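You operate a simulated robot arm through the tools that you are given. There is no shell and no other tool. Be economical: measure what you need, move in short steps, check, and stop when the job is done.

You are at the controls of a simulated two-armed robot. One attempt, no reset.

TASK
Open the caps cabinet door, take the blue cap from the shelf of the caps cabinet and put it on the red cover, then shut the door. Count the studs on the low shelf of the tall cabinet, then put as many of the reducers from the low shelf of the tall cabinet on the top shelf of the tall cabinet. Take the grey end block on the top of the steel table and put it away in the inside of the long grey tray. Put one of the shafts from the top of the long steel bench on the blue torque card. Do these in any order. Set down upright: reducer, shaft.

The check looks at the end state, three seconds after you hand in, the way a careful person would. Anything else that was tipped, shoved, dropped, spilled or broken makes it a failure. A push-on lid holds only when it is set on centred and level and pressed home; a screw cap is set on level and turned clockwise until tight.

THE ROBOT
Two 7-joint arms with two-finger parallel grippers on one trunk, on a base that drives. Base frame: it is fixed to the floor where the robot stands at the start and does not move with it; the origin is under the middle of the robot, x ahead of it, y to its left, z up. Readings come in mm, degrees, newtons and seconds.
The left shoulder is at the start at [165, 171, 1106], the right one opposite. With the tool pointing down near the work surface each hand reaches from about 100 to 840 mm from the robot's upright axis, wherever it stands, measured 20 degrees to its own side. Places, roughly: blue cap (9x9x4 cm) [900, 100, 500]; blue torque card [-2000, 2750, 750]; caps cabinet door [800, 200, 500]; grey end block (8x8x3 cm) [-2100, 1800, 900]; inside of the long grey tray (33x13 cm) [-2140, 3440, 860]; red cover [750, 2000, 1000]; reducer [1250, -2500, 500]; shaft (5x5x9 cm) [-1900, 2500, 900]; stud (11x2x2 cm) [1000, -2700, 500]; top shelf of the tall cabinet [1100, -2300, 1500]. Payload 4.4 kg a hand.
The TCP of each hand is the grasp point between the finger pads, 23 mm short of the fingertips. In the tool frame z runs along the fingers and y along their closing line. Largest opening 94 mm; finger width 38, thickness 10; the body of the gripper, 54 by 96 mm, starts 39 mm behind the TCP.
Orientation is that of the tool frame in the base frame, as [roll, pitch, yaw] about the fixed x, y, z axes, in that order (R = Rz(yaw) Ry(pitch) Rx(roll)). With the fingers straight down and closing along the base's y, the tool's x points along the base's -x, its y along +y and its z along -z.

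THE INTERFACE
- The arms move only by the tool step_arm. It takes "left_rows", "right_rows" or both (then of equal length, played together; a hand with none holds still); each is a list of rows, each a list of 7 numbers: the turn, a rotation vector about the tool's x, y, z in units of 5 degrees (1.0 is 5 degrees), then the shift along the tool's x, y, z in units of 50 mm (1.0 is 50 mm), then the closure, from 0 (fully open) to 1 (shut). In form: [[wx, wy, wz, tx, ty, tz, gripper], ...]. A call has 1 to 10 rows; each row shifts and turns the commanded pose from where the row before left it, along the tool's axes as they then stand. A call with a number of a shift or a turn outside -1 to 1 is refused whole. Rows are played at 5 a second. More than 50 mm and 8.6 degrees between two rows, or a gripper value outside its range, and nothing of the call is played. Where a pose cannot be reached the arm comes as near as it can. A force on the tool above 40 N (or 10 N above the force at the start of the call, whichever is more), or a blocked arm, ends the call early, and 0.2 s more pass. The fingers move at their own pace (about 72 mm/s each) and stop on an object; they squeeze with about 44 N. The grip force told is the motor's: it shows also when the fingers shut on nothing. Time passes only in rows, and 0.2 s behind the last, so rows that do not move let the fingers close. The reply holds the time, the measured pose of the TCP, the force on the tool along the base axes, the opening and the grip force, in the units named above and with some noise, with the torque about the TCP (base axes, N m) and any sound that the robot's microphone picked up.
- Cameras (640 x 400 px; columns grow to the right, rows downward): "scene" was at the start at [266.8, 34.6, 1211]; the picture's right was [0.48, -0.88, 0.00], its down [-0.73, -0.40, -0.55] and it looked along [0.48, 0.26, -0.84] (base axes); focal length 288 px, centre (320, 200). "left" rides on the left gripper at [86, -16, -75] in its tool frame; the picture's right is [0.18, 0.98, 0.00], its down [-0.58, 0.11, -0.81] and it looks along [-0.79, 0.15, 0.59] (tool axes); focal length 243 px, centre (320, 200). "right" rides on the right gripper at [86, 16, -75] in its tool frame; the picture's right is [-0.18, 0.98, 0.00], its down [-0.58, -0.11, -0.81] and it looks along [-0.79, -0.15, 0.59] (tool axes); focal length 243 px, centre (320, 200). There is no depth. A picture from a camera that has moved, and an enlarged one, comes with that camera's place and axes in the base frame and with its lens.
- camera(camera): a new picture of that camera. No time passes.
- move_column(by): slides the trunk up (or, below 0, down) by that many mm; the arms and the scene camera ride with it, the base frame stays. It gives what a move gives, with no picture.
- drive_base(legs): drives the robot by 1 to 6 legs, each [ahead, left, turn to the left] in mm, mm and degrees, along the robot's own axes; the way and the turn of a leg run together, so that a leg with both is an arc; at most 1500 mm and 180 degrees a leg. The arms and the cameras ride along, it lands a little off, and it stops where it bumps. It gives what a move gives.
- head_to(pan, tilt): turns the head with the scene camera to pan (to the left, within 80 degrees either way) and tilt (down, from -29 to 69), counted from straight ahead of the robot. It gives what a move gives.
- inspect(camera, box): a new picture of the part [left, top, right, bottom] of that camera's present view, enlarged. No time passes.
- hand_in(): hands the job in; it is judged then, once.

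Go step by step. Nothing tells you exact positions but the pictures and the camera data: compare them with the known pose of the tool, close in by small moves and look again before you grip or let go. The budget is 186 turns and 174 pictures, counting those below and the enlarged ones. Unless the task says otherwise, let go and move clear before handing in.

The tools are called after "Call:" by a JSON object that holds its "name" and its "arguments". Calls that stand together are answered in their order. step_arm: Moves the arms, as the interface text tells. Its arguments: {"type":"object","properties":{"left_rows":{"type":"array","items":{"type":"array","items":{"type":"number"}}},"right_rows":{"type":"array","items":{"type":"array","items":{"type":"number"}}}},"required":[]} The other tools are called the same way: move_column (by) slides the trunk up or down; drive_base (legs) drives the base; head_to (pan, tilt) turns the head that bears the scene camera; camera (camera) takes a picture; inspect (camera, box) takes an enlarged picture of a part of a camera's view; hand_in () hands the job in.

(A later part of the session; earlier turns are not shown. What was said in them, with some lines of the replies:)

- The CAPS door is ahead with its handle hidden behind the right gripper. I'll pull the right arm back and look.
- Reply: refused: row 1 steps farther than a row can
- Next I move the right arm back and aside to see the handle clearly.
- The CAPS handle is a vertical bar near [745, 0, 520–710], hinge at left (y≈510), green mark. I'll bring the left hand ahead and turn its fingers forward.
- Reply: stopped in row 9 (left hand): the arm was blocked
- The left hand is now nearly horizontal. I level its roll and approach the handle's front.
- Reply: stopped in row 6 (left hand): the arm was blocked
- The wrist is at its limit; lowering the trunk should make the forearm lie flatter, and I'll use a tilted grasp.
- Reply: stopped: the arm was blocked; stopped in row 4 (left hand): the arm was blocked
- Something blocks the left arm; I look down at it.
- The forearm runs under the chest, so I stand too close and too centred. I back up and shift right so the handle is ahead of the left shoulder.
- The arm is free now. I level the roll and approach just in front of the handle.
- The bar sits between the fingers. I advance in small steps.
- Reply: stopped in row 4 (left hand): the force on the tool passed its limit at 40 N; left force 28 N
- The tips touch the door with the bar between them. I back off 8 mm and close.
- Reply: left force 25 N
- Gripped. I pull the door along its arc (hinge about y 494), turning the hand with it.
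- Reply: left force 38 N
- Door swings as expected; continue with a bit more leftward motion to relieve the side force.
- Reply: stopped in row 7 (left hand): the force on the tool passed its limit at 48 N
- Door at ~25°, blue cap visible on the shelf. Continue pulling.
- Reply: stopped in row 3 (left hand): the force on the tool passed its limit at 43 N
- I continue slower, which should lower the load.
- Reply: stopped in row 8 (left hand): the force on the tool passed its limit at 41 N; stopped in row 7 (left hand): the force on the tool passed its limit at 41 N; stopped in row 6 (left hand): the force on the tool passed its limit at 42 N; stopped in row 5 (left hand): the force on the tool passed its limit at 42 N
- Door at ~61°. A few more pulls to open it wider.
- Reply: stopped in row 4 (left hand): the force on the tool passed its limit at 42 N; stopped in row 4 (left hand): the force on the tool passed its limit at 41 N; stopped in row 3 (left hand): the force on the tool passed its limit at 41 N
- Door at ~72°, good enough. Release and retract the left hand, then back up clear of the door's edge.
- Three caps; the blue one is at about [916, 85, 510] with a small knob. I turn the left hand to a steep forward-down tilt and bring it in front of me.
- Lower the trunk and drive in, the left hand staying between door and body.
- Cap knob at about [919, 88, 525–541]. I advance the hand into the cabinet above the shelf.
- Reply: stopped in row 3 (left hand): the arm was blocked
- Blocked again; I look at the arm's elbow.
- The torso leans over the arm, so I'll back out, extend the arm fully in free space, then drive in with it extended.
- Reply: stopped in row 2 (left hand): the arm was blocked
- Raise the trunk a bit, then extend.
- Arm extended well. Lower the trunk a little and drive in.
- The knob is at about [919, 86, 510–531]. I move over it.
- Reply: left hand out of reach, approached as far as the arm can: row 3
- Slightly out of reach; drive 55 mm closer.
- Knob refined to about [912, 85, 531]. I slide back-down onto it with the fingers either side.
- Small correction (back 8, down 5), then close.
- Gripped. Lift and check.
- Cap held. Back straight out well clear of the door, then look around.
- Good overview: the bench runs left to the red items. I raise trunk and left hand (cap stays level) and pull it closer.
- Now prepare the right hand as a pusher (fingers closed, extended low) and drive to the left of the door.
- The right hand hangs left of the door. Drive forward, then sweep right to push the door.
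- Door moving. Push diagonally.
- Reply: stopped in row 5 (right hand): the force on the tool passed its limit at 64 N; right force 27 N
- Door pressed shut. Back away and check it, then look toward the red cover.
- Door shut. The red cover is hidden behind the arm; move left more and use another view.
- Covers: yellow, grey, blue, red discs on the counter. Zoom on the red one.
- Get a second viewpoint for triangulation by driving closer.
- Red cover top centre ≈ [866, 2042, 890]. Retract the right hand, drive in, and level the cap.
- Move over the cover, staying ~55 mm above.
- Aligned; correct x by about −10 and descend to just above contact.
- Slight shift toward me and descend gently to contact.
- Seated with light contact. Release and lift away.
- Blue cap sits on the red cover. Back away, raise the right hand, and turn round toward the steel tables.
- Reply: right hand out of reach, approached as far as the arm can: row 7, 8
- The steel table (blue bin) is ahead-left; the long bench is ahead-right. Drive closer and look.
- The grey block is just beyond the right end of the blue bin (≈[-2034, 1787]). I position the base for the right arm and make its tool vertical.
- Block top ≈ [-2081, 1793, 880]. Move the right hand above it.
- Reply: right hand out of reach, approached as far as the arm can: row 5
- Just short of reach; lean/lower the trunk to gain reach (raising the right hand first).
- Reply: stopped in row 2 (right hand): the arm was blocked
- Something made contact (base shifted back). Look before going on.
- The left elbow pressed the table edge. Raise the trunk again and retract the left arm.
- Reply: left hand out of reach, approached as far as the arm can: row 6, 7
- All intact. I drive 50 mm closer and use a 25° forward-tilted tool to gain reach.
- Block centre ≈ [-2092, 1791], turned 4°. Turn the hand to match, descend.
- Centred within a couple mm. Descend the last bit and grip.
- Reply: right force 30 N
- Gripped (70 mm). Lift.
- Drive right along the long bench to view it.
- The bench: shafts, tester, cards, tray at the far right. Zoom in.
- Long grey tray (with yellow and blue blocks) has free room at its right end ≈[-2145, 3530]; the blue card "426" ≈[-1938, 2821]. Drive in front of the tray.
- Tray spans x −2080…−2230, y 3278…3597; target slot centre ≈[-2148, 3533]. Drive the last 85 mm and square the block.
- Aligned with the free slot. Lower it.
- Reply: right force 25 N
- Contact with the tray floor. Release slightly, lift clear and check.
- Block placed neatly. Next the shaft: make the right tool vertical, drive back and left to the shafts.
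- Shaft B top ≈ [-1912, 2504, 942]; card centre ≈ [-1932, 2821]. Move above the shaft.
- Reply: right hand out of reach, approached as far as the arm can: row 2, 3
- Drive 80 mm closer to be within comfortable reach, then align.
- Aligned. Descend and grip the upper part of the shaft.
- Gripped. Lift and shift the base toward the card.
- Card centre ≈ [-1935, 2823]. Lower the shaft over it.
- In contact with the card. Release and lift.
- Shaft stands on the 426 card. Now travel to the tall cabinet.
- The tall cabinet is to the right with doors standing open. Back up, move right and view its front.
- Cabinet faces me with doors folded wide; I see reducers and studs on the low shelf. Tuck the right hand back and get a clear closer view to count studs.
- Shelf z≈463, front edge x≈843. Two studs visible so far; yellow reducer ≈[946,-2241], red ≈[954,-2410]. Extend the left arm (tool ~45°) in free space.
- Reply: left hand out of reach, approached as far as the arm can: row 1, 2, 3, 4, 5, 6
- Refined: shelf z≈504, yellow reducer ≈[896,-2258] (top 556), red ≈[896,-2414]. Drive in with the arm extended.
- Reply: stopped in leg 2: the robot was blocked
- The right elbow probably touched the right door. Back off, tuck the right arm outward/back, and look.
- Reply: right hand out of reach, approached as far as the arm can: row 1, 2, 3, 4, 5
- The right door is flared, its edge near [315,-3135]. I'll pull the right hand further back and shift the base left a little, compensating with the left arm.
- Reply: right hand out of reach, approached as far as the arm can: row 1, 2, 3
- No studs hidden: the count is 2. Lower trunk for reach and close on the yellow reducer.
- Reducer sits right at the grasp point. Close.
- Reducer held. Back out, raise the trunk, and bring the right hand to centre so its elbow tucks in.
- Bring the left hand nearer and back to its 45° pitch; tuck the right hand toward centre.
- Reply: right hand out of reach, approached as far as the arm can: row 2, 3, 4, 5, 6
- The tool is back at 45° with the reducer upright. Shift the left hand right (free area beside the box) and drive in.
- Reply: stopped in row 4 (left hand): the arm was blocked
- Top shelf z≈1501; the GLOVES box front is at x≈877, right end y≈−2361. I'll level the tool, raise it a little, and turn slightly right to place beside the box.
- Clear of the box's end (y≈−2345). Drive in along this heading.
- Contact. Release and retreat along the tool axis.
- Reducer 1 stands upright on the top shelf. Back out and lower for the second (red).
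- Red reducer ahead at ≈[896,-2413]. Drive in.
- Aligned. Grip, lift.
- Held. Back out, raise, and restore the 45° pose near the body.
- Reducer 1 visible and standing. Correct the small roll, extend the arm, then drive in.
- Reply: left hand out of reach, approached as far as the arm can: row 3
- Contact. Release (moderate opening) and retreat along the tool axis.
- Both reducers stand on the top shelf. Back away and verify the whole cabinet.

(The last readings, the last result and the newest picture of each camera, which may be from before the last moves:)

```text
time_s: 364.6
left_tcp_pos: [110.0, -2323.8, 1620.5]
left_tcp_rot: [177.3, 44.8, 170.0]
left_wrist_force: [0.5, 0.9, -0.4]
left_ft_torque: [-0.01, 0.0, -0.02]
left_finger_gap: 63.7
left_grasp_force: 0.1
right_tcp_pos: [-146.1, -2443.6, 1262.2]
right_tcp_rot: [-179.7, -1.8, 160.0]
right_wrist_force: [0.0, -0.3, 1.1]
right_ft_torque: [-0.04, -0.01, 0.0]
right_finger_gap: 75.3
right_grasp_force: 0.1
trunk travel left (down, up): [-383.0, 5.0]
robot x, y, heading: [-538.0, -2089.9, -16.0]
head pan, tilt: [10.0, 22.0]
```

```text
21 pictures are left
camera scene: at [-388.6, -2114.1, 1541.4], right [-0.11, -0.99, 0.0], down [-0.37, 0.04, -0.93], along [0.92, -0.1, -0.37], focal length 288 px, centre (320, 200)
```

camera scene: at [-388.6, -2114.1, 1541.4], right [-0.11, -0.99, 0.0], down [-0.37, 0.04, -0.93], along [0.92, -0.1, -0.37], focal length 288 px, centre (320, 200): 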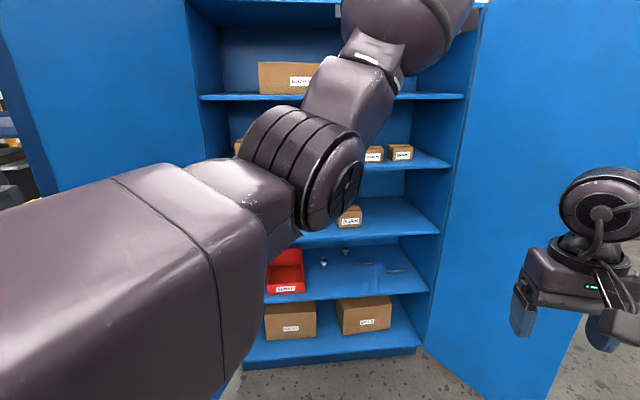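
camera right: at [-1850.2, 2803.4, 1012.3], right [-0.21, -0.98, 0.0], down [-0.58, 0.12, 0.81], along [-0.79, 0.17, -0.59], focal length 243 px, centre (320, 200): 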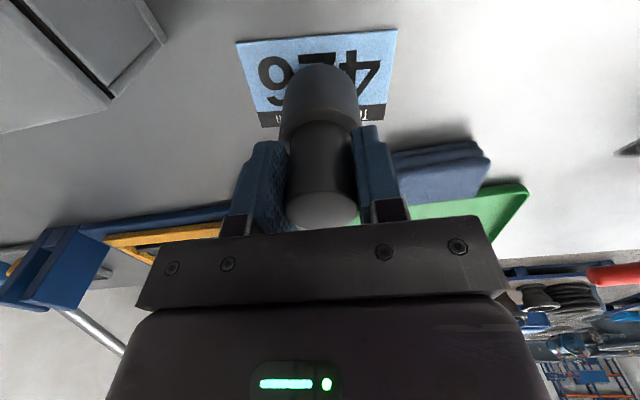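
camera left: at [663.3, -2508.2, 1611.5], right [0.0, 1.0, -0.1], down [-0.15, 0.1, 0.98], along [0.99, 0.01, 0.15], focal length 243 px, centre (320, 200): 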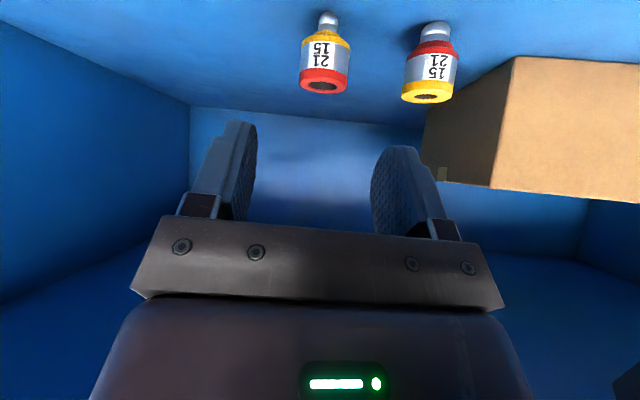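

Call:
{"name": "drive_base", "arguments": {"legs": [[0, 0, 45]]}}

Call:
{"name": "head_to", "arguments": {"pan": -42, "tilt": 18}}

Call:
{"name": "camera", "arguments": {"camera": "scene"}}

```text
time_s: 367.1
left_tcp_pos: [87.0, -1798.1, 1620.4]
left_tcp_rot: [177.2, 45.0, -144.9]
left_wrist_force: [0.1, -0.6, 0.5]
left_ft_torque: [0.0, 0.01, -0.01]
left_finger_gap: 64.1
left_grasp_force: 0.1
right_tcp_pos: [-10.2, -2063.6, 1262.3]
right_tcp_rot: [-179.8, -1.8, -155.0]
right_wrist_force: [0.1, -0.1, -0.4]
right_ft_torque: [-0.01, -0.01, 0.01]
right_finger_gap: 75.5
right_grasp_force: 0.0
trunk travel left (down, up): [-383.0, 5.0]
robot x, y, heading: [-537.6, -2088.1, 29.1]
head pan, tilt: [10.0, 22.0]
```

```text
time_s: 368.3
left_tcp_pos: [86.5, -1797.2, 1620.2]
left_tcp_rot: [177.2, 44.8, -144.8]
left_wrist_force: [-0.7, 0.2, -0.6]
left_ft_torque: [0.02, -0.02, 0.03]
left_finger_gap: 63.7
left_grasp_force: 0.0
right_tcp_pos: [-9.8, -2064.1, 1262.2]
right_tcp_rot: [-179.7, -1.7, -155.0]
right_wrist_force: [-0.5, 0.2, -0.4]
right_ft_torque: [-0.01, -0.01, -0.05]
right_finger_gap: 75.2
right_grasp_force: 0.1
trunk travel left (down, up): [-383.0, 5.0]
robot x, y, heading: [-535.4, -2086.9, 29.0]
head pan, tilt: [-42.0, 18.0]
```

```text
20 pictures are left
camera scene: at [-395.1, -2081.3, 1548.0], right [-0.23, -0.97, 0.0], down [-0.3, 0.07, -0.95], along [0.93, -0.21, -0.31], focal length 288 px, centre (320, 200)
```

scene: 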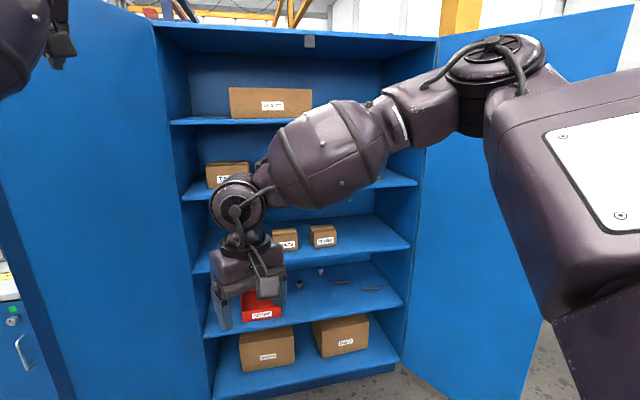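

Call:
{"name": "drive_base", "arguments": {"legs": [[0, -330, -29]]}}

Call:
{"name": "head_to", "arguments": {"pan": -5, "tilt": 20}}

Call:
{"name": "camera", "arguments": {"camera": "scene"}}

```text
time_s: 371.8
left_tcp_pos: [234.5, -2444.9, 1620.7]
left_tcp_rot: [177.3, 44.8, -173.2]
left_wrist_force: [0.1, 0.2, 0.4]
left_ft_torque: [-0.03, 0.02, 0.02]
left_finger_gap: 64.0
left_grasp_force: 0.0
right_tcp_pos: [22.4, -2632.9, 1262.7]
right_tcp_rot: [-179.8, -1.8, 176.8]
right_wrist_force: [-0.1, -0.6, -0.8]
right_ft_torque: [0.01, 0.01, 0.01]
right_finger_gap: 75.3
right_grasp_force: 0.1
trunk travel left (down, up): [-383.0, 5.0]
robot x, y, heading: [-453.3, -2405.7, 0.6]
head pan, tilt: [-42.0, 18.0]
```

```text
time_s: 372.8
left_tcp_pos: [234.4, -2445.7, 1620.9]
left_tcp_rot: [177.4, 44.9, -173.3]
left_wrist_force: [0.1, -0.8, -0.3]
left_ft_torque: [-0.02, -0.01, 0.03]
left_finger_gap: 63.9
left_grasp_force: 0.1
right_tcp_pos: [22.8, -2633.0, 1262.6]
right_tcp_rot: [-179.8, -1.8, 176.8]
right_wrist_force: [0.1, -1.1, -0.5]
right_ft_torque: [-0.02, 0.02, -0.01]
right_finger_gap: 75.2
right_grasp_force: 0.1
trunk travel left (down, up): [-383.0, 5.0]
robot x, y, heading: [-451.4, -2407.5, 0.5]
head pan, tilt: [-5.0, 20.0]
```

```text
19 pictures are left
camera scene: at [-302.2, -2411.7, 1544.7], right [-0.08, -1.0, 0.0], down [-0.34, 0.03, -0.94], along [0.94, -0.07, -0.34], focal length 288 px, centre (320, 200)
```

scene: 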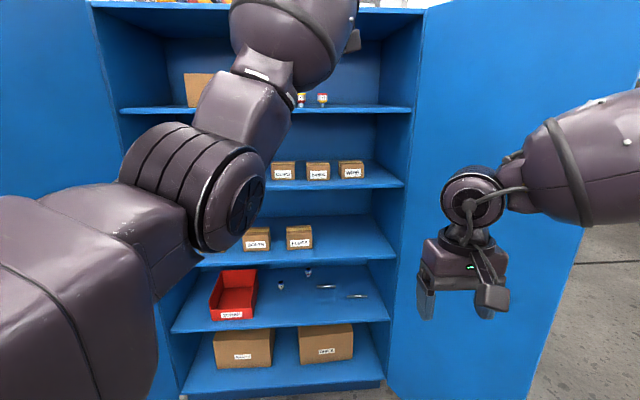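

Call:
{"name": "inspect", "arguments": {"camera": "scene", "box": [260, 80, 400, 125]}}

Call:
{"name": "inspect", "arguments": {"camera": "scene", "box": [170, 255, 400, 335]}}

```text
4.57 times, centred on (330, 102) of scene
camera zoom: at [-302.2, -2411.7, 1544.7], right [-0.08, -1.0, 0.0], down [-0.34, 0.03, -0.94], along [0.94, -0.07, -0.34], focal length 1315 px, centre (274, 646)
```

zoom: 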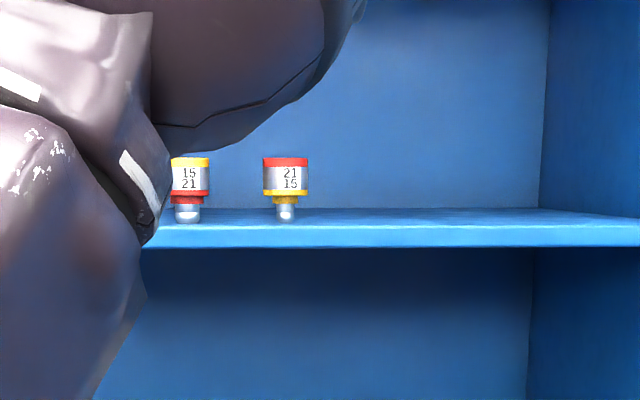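

```text
2.78 times, centred on (285, 295) of scene
camera zoom: at [-302.2, -2411.7, 1544.7], right [-0.08, -1.0, 0.0], down [-0.34, 0.03, -0.94], along [0.94, -0.07, -0.34], focal length 800 px, centre (417, -64)
```

zoom: 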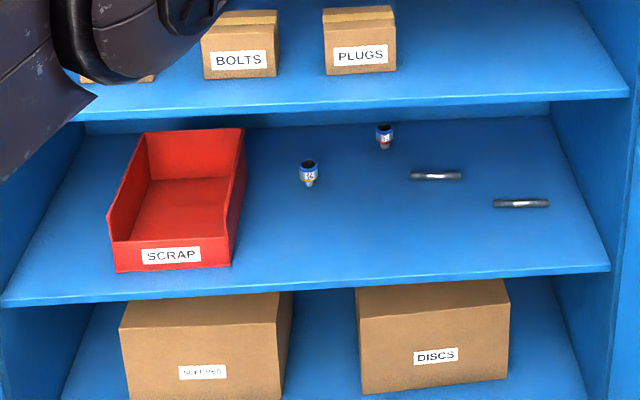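

Everything checks out: the two reducers stand upright on the top shelf, matching the two studs, and the low shelf is undisturbed. Both hands are clear, so I hand in.

Call:
{"name": "hand_in", "arguments": {}}

```text
The job is handed in.
```

All the tasks are finished and handed in:
- **Cap:** the blue cap is on the red cover, slightly off-centre but fully on it, and the caps cabinet door is shut.
- **Reducers:** I counted two studs on the low shelf and put two reducers upright on the top shelf.
- **Grey end block:** it is inside the long grey tray.
- **Shaft:** one is standing upright on the blue torque card (426).

My arms bumped two things along the way: an elbow pressed on the edge of the steel table, and the robot probably touched the tall cabinet's right door. Nothing tipped or fell in the pictures I took afterwards.
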